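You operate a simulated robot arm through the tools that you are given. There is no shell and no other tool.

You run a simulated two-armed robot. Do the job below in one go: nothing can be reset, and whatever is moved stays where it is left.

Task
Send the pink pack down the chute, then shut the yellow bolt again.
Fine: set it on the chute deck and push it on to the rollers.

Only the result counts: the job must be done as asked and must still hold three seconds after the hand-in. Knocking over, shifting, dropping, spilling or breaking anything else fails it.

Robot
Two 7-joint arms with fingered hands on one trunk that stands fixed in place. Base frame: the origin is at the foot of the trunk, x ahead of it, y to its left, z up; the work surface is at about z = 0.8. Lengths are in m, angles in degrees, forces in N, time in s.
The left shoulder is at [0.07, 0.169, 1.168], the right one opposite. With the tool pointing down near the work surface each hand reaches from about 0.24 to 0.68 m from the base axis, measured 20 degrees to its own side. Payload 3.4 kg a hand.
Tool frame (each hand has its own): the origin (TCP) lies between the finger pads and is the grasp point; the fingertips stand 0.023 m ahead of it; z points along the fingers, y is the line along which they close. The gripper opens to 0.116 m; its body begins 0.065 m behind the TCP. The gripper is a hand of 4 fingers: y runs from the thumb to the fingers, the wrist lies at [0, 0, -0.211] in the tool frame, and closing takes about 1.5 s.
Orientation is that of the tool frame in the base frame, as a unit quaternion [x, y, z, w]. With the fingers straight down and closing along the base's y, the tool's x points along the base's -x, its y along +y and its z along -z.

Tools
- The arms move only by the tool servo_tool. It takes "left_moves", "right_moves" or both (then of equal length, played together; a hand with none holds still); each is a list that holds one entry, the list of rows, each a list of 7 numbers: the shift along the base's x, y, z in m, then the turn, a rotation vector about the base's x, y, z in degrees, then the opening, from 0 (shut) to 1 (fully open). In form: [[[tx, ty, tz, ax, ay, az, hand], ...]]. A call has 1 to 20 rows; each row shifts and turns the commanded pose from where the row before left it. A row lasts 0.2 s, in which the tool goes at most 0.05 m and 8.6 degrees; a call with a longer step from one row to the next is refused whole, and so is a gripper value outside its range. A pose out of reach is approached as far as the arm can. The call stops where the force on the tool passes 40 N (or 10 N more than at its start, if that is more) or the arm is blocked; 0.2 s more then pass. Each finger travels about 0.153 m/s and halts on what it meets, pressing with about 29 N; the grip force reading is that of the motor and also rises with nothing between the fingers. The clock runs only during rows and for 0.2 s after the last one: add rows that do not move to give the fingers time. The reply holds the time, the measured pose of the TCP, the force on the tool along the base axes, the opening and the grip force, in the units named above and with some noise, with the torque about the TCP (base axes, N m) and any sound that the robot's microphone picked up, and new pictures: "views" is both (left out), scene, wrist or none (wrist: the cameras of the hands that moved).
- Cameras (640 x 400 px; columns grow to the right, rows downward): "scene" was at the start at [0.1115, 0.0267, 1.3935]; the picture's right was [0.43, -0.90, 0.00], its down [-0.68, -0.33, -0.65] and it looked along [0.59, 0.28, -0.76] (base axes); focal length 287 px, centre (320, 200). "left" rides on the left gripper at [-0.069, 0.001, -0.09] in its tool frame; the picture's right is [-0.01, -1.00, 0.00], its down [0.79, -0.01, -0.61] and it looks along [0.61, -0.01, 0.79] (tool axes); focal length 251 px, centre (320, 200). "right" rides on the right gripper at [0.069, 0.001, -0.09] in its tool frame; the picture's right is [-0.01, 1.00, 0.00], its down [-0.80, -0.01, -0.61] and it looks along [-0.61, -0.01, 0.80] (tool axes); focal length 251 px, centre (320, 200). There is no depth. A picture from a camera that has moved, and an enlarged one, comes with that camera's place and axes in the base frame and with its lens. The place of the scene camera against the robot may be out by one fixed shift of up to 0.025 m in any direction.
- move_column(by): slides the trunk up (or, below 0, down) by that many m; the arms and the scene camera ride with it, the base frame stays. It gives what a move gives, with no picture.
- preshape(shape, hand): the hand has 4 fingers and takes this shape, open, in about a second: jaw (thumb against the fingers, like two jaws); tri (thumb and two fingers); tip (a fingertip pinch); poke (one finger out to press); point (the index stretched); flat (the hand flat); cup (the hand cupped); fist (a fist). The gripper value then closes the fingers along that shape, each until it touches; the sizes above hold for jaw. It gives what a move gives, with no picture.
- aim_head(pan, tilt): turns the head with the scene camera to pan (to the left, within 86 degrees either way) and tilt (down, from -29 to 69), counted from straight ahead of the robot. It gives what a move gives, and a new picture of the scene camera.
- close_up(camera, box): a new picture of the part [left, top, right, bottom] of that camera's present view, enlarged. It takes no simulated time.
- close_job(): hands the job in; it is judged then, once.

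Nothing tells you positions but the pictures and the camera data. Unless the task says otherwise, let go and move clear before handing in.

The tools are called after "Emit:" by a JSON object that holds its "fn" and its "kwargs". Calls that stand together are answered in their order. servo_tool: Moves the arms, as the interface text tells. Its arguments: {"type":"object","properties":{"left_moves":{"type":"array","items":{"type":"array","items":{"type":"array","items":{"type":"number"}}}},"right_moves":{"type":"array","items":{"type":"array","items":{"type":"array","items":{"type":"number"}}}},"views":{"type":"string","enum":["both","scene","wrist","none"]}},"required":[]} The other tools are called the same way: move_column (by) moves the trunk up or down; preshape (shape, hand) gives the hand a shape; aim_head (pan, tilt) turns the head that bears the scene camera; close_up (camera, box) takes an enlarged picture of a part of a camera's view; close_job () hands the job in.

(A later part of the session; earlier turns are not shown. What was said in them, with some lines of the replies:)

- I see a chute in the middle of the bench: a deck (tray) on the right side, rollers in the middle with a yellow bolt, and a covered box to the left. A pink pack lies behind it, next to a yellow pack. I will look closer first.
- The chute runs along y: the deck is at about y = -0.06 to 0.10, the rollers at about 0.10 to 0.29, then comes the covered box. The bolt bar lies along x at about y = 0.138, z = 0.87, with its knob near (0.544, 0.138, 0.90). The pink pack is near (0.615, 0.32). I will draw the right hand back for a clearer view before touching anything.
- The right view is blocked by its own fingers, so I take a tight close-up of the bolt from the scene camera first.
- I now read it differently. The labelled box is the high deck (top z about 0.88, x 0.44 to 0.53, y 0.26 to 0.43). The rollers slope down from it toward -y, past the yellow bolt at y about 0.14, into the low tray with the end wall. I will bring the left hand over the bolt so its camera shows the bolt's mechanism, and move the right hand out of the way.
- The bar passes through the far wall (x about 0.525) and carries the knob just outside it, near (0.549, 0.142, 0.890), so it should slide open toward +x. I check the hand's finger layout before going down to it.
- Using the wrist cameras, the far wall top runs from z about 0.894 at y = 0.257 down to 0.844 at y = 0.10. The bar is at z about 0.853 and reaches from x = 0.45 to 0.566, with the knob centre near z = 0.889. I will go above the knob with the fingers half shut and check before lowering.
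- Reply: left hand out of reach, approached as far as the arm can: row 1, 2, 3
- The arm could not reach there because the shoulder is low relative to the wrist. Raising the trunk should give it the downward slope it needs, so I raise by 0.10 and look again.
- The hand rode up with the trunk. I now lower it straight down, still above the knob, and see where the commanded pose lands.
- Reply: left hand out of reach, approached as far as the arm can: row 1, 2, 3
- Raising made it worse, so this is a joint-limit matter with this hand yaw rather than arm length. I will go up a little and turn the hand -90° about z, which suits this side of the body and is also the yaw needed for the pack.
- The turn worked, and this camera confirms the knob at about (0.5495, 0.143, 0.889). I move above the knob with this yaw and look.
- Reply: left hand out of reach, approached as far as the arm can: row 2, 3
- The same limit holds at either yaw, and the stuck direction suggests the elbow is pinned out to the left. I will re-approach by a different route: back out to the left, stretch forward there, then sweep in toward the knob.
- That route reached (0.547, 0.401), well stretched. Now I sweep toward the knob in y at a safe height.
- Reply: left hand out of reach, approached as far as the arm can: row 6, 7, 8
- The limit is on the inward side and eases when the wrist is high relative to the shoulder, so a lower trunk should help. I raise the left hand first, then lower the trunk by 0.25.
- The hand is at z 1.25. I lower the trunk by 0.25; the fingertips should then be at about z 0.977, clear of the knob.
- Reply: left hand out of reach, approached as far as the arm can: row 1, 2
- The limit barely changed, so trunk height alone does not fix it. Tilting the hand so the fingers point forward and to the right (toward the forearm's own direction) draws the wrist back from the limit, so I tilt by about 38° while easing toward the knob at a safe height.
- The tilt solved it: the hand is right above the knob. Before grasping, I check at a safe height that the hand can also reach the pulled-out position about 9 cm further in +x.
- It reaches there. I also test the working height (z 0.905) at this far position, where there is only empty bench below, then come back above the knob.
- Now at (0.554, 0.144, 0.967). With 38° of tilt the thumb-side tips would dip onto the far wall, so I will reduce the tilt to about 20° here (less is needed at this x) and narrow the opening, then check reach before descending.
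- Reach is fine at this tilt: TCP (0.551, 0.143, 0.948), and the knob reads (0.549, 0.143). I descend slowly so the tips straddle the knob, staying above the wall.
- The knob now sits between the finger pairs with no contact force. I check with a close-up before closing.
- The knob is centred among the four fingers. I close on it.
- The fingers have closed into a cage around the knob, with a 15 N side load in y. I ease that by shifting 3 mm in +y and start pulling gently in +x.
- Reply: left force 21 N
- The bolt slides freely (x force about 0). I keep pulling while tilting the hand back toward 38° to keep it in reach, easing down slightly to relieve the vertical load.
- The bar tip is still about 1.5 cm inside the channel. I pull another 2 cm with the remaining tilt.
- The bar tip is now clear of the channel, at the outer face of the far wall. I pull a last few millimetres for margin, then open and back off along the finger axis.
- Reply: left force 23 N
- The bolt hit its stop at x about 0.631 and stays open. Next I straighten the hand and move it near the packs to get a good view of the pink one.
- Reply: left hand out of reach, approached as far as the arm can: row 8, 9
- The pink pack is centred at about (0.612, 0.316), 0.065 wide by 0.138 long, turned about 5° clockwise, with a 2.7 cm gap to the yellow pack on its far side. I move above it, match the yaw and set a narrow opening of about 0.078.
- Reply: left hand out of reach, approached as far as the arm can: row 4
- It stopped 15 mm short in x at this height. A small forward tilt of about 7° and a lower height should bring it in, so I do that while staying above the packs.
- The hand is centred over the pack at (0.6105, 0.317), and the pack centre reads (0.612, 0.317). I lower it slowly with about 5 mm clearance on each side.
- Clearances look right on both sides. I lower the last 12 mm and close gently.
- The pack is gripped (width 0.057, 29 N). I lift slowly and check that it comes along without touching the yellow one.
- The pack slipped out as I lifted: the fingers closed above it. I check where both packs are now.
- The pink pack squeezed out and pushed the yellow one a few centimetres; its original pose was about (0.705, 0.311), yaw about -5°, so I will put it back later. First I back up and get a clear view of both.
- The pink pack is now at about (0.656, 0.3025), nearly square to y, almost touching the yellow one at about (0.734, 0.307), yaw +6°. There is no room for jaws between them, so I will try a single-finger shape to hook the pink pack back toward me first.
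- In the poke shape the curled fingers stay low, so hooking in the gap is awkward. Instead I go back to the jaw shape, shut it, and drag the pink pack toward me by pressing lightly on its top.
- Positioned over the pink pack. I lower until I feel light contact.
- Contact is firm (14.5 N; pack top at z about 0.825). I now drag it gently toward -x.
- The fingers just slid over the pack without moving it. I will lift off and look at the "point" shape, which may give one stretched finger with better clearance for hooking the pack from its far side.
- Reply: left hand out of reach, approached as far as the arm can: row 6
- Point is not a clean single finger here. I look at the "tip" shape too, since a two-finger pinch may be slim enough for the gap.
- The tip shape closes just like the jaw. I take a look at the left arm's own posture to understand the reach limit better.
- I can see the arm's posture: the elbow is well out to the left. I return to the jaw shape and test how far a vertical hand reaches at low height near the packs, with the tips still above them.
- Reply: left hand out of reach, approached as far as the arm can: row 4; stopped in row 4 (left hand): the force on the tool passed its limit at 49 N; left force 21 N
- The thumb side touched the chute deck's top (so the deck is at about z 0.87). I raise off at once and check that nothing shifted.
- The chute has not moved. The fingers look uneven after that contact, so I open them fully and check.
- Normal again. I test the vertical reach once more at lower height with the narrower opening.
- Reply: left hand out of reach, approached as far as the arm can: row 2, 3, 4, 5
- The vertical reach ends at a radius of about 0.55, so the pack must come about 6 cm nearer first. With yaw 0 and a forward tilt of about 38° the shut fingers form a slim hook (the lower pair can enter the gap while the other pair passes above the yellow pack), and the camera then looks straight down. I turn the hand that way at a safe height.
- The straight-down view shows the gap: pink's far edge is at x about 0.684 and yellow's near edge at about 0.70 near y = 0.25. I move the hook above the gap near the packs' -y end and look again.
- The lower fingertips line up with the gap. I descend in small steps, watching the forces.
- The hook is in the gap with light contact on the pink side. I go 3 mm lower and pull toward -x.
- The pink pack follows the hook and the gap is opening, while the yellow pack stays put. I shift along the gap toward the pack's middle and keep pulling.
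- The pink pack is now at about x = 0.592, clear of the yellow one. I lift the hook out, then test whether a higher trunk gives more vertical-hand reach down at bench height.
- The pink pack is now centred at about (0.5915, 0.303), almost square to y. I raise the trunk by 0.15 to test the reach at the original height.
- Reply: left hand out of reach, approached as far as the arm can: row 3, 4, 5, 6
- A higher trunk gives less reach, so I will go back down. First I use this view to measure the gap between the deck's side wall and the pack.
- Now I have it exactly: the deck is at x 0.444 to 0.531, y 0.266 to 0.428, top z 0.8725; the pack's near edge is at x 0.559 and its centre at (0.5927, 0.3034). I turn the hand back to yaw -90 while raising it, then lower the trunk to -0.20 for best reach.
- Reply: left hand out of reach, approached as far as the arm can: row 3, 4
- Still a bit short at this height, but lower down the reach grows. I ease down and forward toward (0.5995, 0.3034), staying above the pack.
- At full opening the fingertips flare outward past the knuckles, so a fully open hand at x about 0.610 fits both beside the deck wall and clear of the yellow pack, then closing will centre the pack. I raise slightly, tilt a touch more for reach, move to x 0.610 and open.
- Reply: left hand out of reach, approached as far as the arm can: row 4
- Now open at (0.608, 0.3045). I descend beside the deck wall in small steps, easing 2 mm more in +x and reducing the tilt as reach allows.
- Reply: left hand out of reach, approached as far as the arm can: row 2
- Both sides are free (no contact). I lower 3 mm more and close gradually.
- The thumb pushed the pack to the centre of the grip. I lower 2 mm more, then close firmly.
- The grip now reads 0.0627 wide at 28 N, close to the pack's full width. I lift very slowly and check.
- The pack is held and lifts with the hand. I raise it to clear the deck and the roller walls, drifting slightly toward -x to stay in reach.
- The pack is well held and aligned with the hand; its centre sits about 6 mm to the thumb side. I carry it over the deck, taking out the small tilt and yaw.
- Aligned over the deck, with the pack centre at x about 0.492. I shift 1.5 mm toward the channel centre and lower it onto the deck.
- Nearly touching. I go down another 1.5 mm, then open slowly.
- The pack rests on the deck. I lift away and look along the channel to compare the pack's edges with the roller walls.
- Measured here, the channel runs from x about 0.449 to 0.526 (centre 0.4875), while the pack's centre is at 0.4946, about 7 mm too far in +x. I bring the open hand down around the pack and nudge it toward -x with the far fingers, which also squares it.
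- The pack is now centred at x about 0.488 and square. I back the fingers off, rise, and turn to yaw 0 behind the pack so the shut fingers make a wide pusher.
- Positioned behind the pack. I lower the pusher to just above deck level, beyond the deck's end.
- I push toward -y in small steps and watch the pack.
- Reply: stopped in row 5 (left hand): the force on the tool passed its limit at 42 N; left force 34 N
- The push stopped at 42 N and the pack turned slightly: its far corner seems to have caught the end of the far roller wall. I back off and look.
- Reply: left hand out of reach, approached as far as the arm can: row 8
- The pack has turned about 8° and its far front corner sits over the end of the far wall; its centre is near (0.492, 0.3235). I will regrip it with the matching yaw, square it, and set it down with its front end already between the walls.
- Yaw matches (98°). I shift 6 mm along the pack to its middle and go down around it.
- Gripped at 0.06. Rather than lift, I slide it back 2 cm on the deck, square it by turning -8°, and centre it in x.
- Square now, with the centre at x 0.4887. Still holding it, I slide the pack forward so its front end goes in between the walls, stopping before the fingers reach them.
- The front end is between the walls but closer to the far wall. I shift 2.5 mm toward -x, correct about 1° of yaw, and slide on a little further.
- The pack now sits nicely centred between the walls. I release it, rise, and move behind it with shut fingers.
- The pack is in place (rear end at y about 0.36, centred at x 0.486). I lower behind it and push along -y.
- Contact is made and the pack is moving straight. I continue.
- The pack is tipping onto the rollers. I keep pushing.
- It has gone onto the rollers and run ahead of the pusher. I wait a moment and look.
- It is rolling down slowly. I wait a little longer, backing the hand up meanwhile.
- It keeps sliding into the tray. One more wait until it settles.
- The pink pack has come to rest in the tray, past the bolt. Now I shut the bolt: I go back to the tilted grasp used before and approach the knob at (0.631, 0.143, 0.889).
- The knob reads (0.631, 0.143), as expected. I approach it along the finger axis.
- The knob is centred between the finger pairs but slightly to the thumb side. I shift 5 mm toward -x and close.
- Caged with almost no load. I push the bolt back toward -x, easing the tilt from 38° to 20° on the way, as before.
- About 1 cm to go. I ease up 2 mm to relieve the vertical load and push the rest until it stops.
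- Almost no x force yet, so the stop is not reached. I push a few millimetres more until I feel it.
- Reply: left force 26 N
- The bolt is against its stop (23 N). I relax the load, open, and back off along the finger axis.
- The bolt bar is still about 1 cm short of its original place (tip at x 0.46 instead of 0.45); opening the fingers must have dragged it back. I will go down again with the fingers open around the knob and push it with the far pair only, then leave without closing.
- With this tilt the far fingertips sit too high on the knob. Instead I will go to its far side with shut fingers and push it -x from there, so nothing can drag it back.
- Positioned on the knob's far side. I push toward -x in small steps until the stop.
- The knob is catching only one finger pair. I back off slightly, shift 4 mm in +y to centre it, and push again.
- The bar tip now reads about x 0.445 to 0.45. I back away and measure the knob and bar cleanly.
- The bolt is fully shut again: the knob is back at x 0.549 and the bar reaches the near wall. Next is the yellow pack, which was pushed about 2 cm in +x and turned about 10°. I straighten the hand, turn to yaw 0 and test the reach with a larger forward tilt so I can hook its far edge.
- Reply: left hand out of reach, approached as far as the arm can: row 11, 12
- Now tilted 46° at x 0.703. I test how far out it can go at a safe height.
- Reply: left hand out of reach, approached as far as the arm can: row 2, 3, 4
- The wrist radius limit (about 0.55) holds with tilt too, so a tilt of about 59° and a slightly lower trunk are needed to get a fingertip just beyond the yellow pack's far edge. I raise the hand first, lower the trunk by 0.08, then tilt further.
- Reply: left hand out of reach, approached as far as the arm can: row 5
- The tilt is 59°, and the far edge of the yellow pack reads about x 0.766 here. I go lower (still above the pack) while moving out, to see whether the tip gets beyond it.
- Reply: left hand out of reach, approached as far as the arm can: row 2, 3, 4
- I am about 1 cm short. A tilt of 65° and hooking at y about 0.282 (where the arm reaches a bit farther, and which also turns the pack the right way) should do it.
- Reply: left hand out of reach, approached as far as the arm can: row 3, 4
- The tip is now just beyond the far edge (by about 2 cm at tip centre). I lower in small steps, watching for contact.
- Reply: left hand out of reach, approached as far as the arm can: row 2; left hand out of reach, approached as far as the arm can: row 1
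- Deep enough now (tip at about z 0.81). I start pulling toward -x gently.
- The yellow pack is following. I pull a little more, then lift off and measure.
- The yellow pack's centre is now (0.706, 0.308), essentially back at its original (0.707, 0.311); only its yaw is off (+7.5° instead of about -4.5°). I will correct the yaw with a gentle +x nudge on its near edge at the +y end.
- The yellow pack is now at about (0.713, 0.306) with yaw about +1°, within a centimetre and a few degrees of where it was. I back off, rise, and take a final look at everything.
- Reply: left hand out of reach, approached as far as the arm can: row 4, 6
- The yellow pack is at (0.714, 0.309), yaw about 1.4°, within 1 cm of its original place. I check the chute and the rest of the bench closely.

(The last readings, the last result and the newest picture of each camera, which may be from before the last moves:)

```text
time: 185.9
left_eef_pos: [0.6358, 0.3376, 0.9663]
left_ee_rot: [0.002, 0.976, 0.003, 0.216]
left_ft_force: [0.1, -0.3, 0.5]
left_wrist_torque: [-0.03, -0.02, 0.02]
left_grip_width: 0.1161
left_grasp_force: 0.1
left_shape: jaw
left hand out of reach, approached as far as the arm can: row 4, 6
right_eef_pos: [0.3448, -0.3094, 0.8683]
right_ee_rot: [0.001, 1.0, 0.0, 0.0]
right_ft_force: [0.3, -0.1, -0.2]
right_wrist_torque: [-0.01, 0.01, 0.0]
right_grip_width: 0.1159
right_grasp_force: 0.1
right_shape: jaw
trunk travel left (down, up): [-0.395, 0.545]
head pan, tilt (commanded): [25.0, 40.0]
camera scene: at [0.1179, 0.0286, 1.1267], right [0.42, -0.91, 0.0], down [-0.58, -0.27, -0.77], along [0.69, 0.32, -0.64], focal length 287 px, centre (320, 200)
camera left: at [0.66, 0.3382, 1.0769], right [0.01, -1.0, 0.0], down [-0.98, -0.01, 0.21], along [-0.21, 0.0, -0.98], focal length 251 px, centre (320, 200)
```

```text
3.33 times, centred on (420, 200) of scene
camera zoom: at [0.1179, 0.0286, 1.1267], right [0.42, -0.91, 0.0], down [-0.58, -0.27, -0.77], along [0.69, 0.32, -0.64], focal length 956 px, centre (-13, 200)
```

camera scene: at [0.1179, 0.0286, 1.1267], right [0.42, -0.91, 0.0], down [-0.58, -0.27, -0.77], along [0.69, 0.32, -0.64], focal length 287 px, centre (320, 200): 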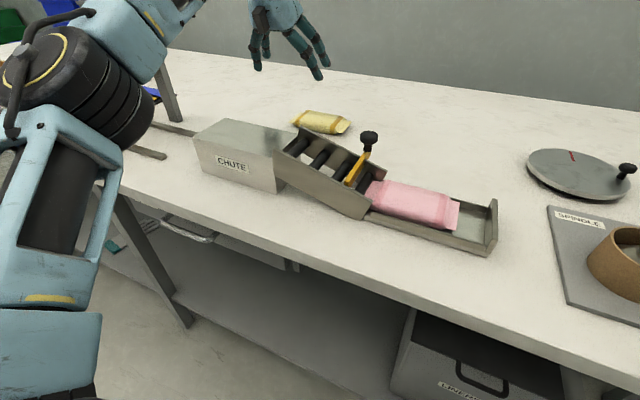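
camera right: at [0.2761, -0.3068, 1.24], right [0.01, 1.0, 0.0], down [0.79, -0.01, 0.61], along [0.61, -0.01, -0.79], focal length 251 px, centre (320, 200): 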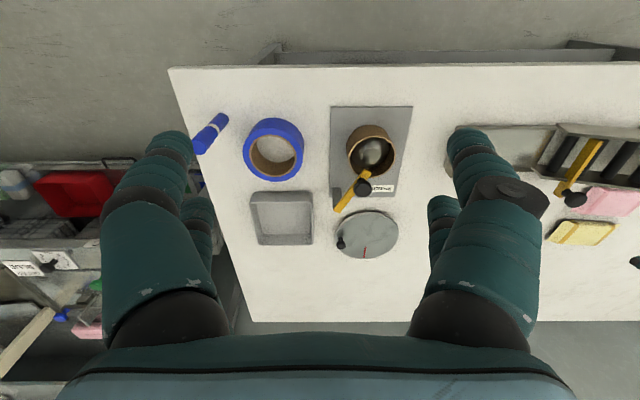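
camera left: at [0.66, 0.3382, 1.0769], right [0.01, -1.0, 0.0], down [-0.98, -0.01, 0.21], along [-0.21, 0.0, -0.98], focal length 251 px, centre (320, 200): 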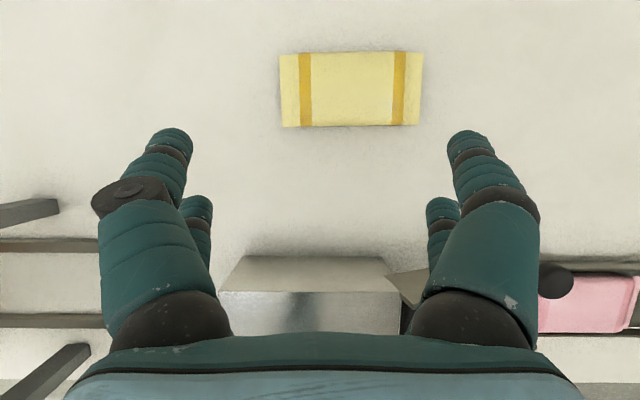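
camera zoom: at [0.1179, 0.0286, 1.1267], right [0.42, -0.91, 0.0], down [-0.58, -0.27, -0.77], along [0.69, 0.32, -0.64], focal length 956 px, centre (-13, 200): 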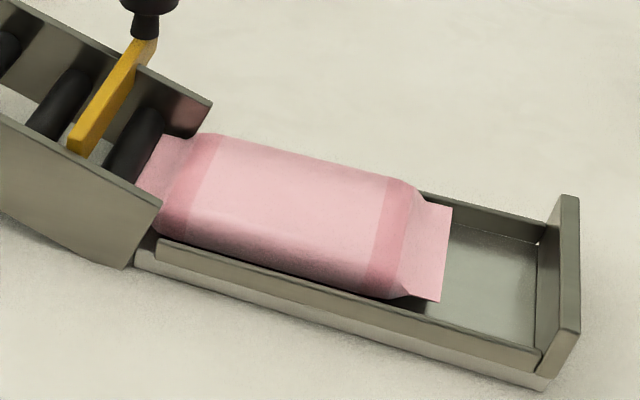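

The pink pack lies at rest in the tray past the shut bolt, and everything else looks in place. I raise the trunk back, draw the left hand clear, and take one last overview.

Emit:
{"fn": "move_column", "kwargs": {"by": 0.28}}

Emit:
{"fn": "servo_tool", "kwargs": {"left_moves": [[[-0.04, 0.015, 0, 0, 4, 0, 1], [-0.04, 0.015, 0, 0, 4, 0, 1], [-0.04, 0.015, 0, 0, 4, 0, 1], [-0.04, 0.015, 0, 0, 4, 0, 1], [-0.04, 0.015, 0, 0, 4, 0, 1], [-0.03, 0.015, 0, 0, 4, 0, 1], [0, 0, 0, 0, 0, 0, 1]]], "views": "both"}}

Emit:
{"fn": "close_up", "kwargs": {"camera": "scene", "box": [180, 130, 500, 330]}}

```text
time: 188.8
left_eef_pos: [0.637, 0.337, 1.2451]
left_ee_rot: [0.002, 0.976, 0.003, 0.217]
left_ft_force: [0.0, -0.2, 0.9]
left_wrist_torque: [0.03, -0.01, 0.03]
left_grip_width: 0.1161
left_grasp_force: 0.1
left_shape: jaw
right_eef_pos: [0.3443, -0.3087, 1.1488]
right_ee_rot: [0.001, 1.0, 0.0, 0.0]
right_ft_force: [0.0, -0.2, 0.0]
right_wrist_torque: [0.01, 0.04, 0.03]
right_grip_width: 0.1154
right_grasp_force: 0.1
right_shape: jaw
trunk travel left (down, up): [-0.675, 0.265]
head pan, tilt (commanded): [25.0, 40.0]
```

```text
time: 190.4
left_eef_pos: [0.4074, 0.4291, 1.2476]
left_ee_rot: [0.001, 1.0, 0.003, 0.008]
left_ft_force: [0.7, 0.6, 0.8]
left_wrist_torque: [-0.04, 0.04, -0.01]
left_grip_width: 0.1161
left_grasp_force: 0.1
left_shape: jaw
right_eef_pos: [0.3454, -0.3091, 1.149]
right_ee_rot: [0.001, 1.0, 0.001, 0.0]
right_ft_force: [0.0, 0.5, 0.4]
right_wrist_torque: [-0.01, -0.06, -0.01]
right_grip_width: 0.1159
right_grasp_force: 0.0
right_shape: jaw
trunk travel left (down, up): [-0.675, 0.265]
head pan, tilt (commanded): [25.0, 40.0]
camera scene: at [0.1188, 0.0288, 1.4066], right [0.42, -0.91, 0.0], down [-0.58, -0.27, -0.77], along [0.69, 0.32, -0.64], focal length 287 px, centre (320, 200)
camera left: at [0.4741, 0.4302, 1.3383], right [0.0, -1.0, 0.0], down [-0.8, 0.0, 0.59], along [-0.59, 0.0, -0.8], focal length 251 px, centre (320, 200)
```

scene: 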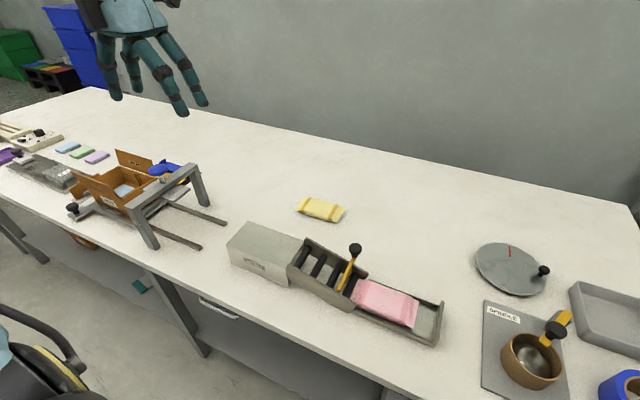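
left: 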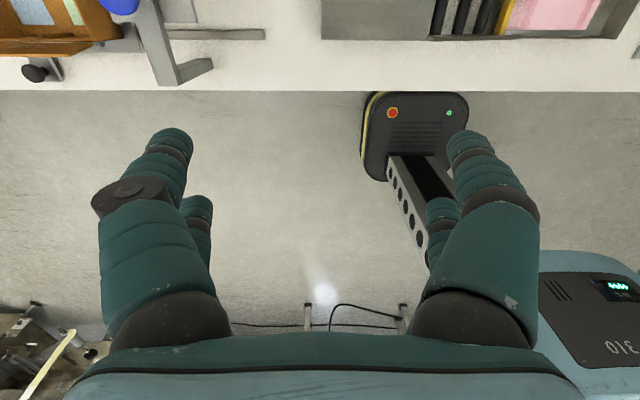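

```text
2.00 times, centred on (340, 230) of scene
camera zoom: at [0.1188, 0.0288, 1.4066], right [0.42, -0.91, 0.0], down [-0.58, -0.27, -0.77], along [0.69, 0.32, -0.64], focal length 574 px, centre (280, 140)
```

zoom: 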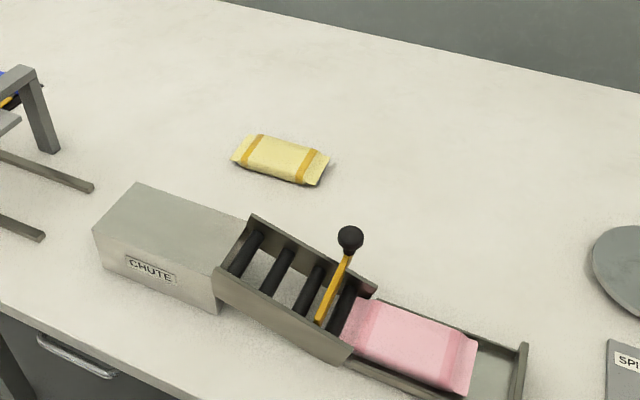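

With the trunk at its start height, I aim the head exactly as at the start and compare the yellow pack's and bolt's picture positions with the first pictures.

Emit:
{"fn": "aim_head", "kwargs": {"pan": 25.5, "tilt": 49.2}}

Emit:
{"fn": "close_up", "kwargs": {"camera": "scene", "box": [220, 130, 360, 230]}}

Emit:
{"fn": "close_up", "kwargs": {"camera": "scene", "box": [280, 180, 380, 250]}}

```text
time: 191.1
left_eef_pos: [0.407, 0.4294, 1.2477]
left_ee_rot: [0.003, 1.0, 0.002, 0.008]
left_ft_force: [0.5, -0.4, 0.0]
left_wrist_torque: [0.02, -0.02, 0.03]
left_grip_width: 0.1158
left_grasp_force: 0.1
left_shape: jaw
right_eef_pos: [0.3458, -0.3094, 1.149]
right_ee_rot: [0.001, 1.0, 0.0, -0.001]
right_ft_force: [0.4, -0.1, -0.4]
right_wrist_torque: [0.02, -0.02, -0.02]
right_grip_width: 0.1157
right_grasp_force: 0.0
right_shape: jaw
trunk travel left (down, up): [-0.675, 0.265]
head pan, tilt (commanded): [25.5, 49.2]
camera scene: at [0.1116, 0.0265, 1.3936], right [0.43, -0.9, 0.0], down [-0.68, -0.33, -0.65], along [0.59, 0.28, -0.76], focal length 287 px, centre (320, 200)
```

scene: 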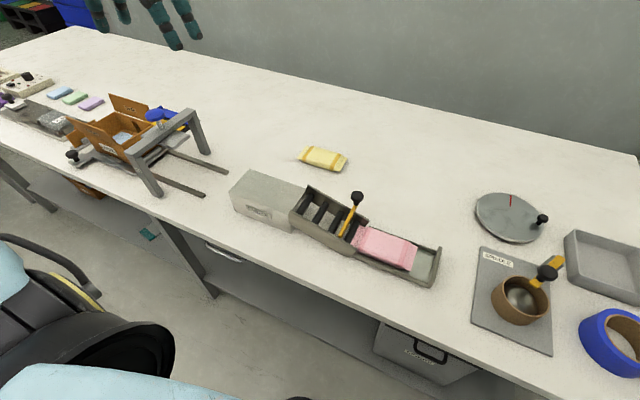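

```text
4.00 times, centred on (290, 180) of scene
camera zoom: at [0.1116, 0.0265, 1.3936], right [0.43, -0.9, 0.0], down [-0.68, -0.33, -0.65], along [0.59, 0.28, -0.76], focal length 1147 px, centre (440, 280)
```

zoom: 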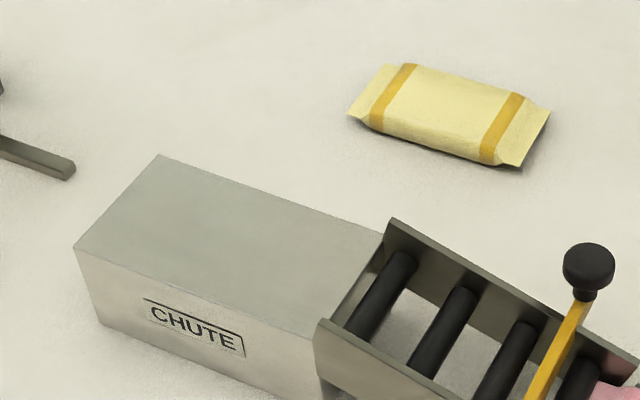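

```text
5.71 times, centred on (330, 215) of scene
camera zoom: at [0.1116, 0.0265, 1.3936], right [0.43, -0.9, 0.0], down [-0.68, -0.33, -0.65], along [0.59, 0.28, -0.76], focal length 1639 px, centre (263, 114)
```

zoom: 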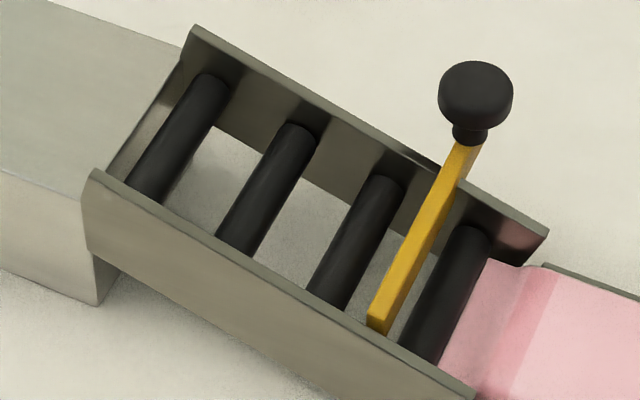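

Compared with the very first pictures, the bolt, knob and chute sit in the same place. The yellow pack is within about 7 mm of where it was, turned by about 6°. The pink pack rests in the tray beyond the shut bolt and both hands are clear, so I hand in the job.

Emit:
{"fn": "close_job", "kwargs": {}}

```text
The job is handed in.
```

The pink pack is down the chute and at rest in the tray, and the yellow bolt is shut behind it. The job has been handed in, but no verdict came back.

- **Pink pack:** it slid past the bolt into the tray. Its tail end touches the last roller, and about 4 cm stays free before the tray's end wall.
- **Bolt:** a picture from the starting view shows the bar and knob in the same place as at the start.
- **Yellow pack (shifted):** on my first try to grip the pink pack it slipped out and pushed the yellow one about 3 cm. I moved it back, and it now lies about 7 to 9 mm from its original spot and turned by about 6°. If the check allows no shift at all, this could fail the job.
- **Chute:** the hand bumped the deck once, stopping at 49 N. The chute did not move.

Both hands are clear of the bench.
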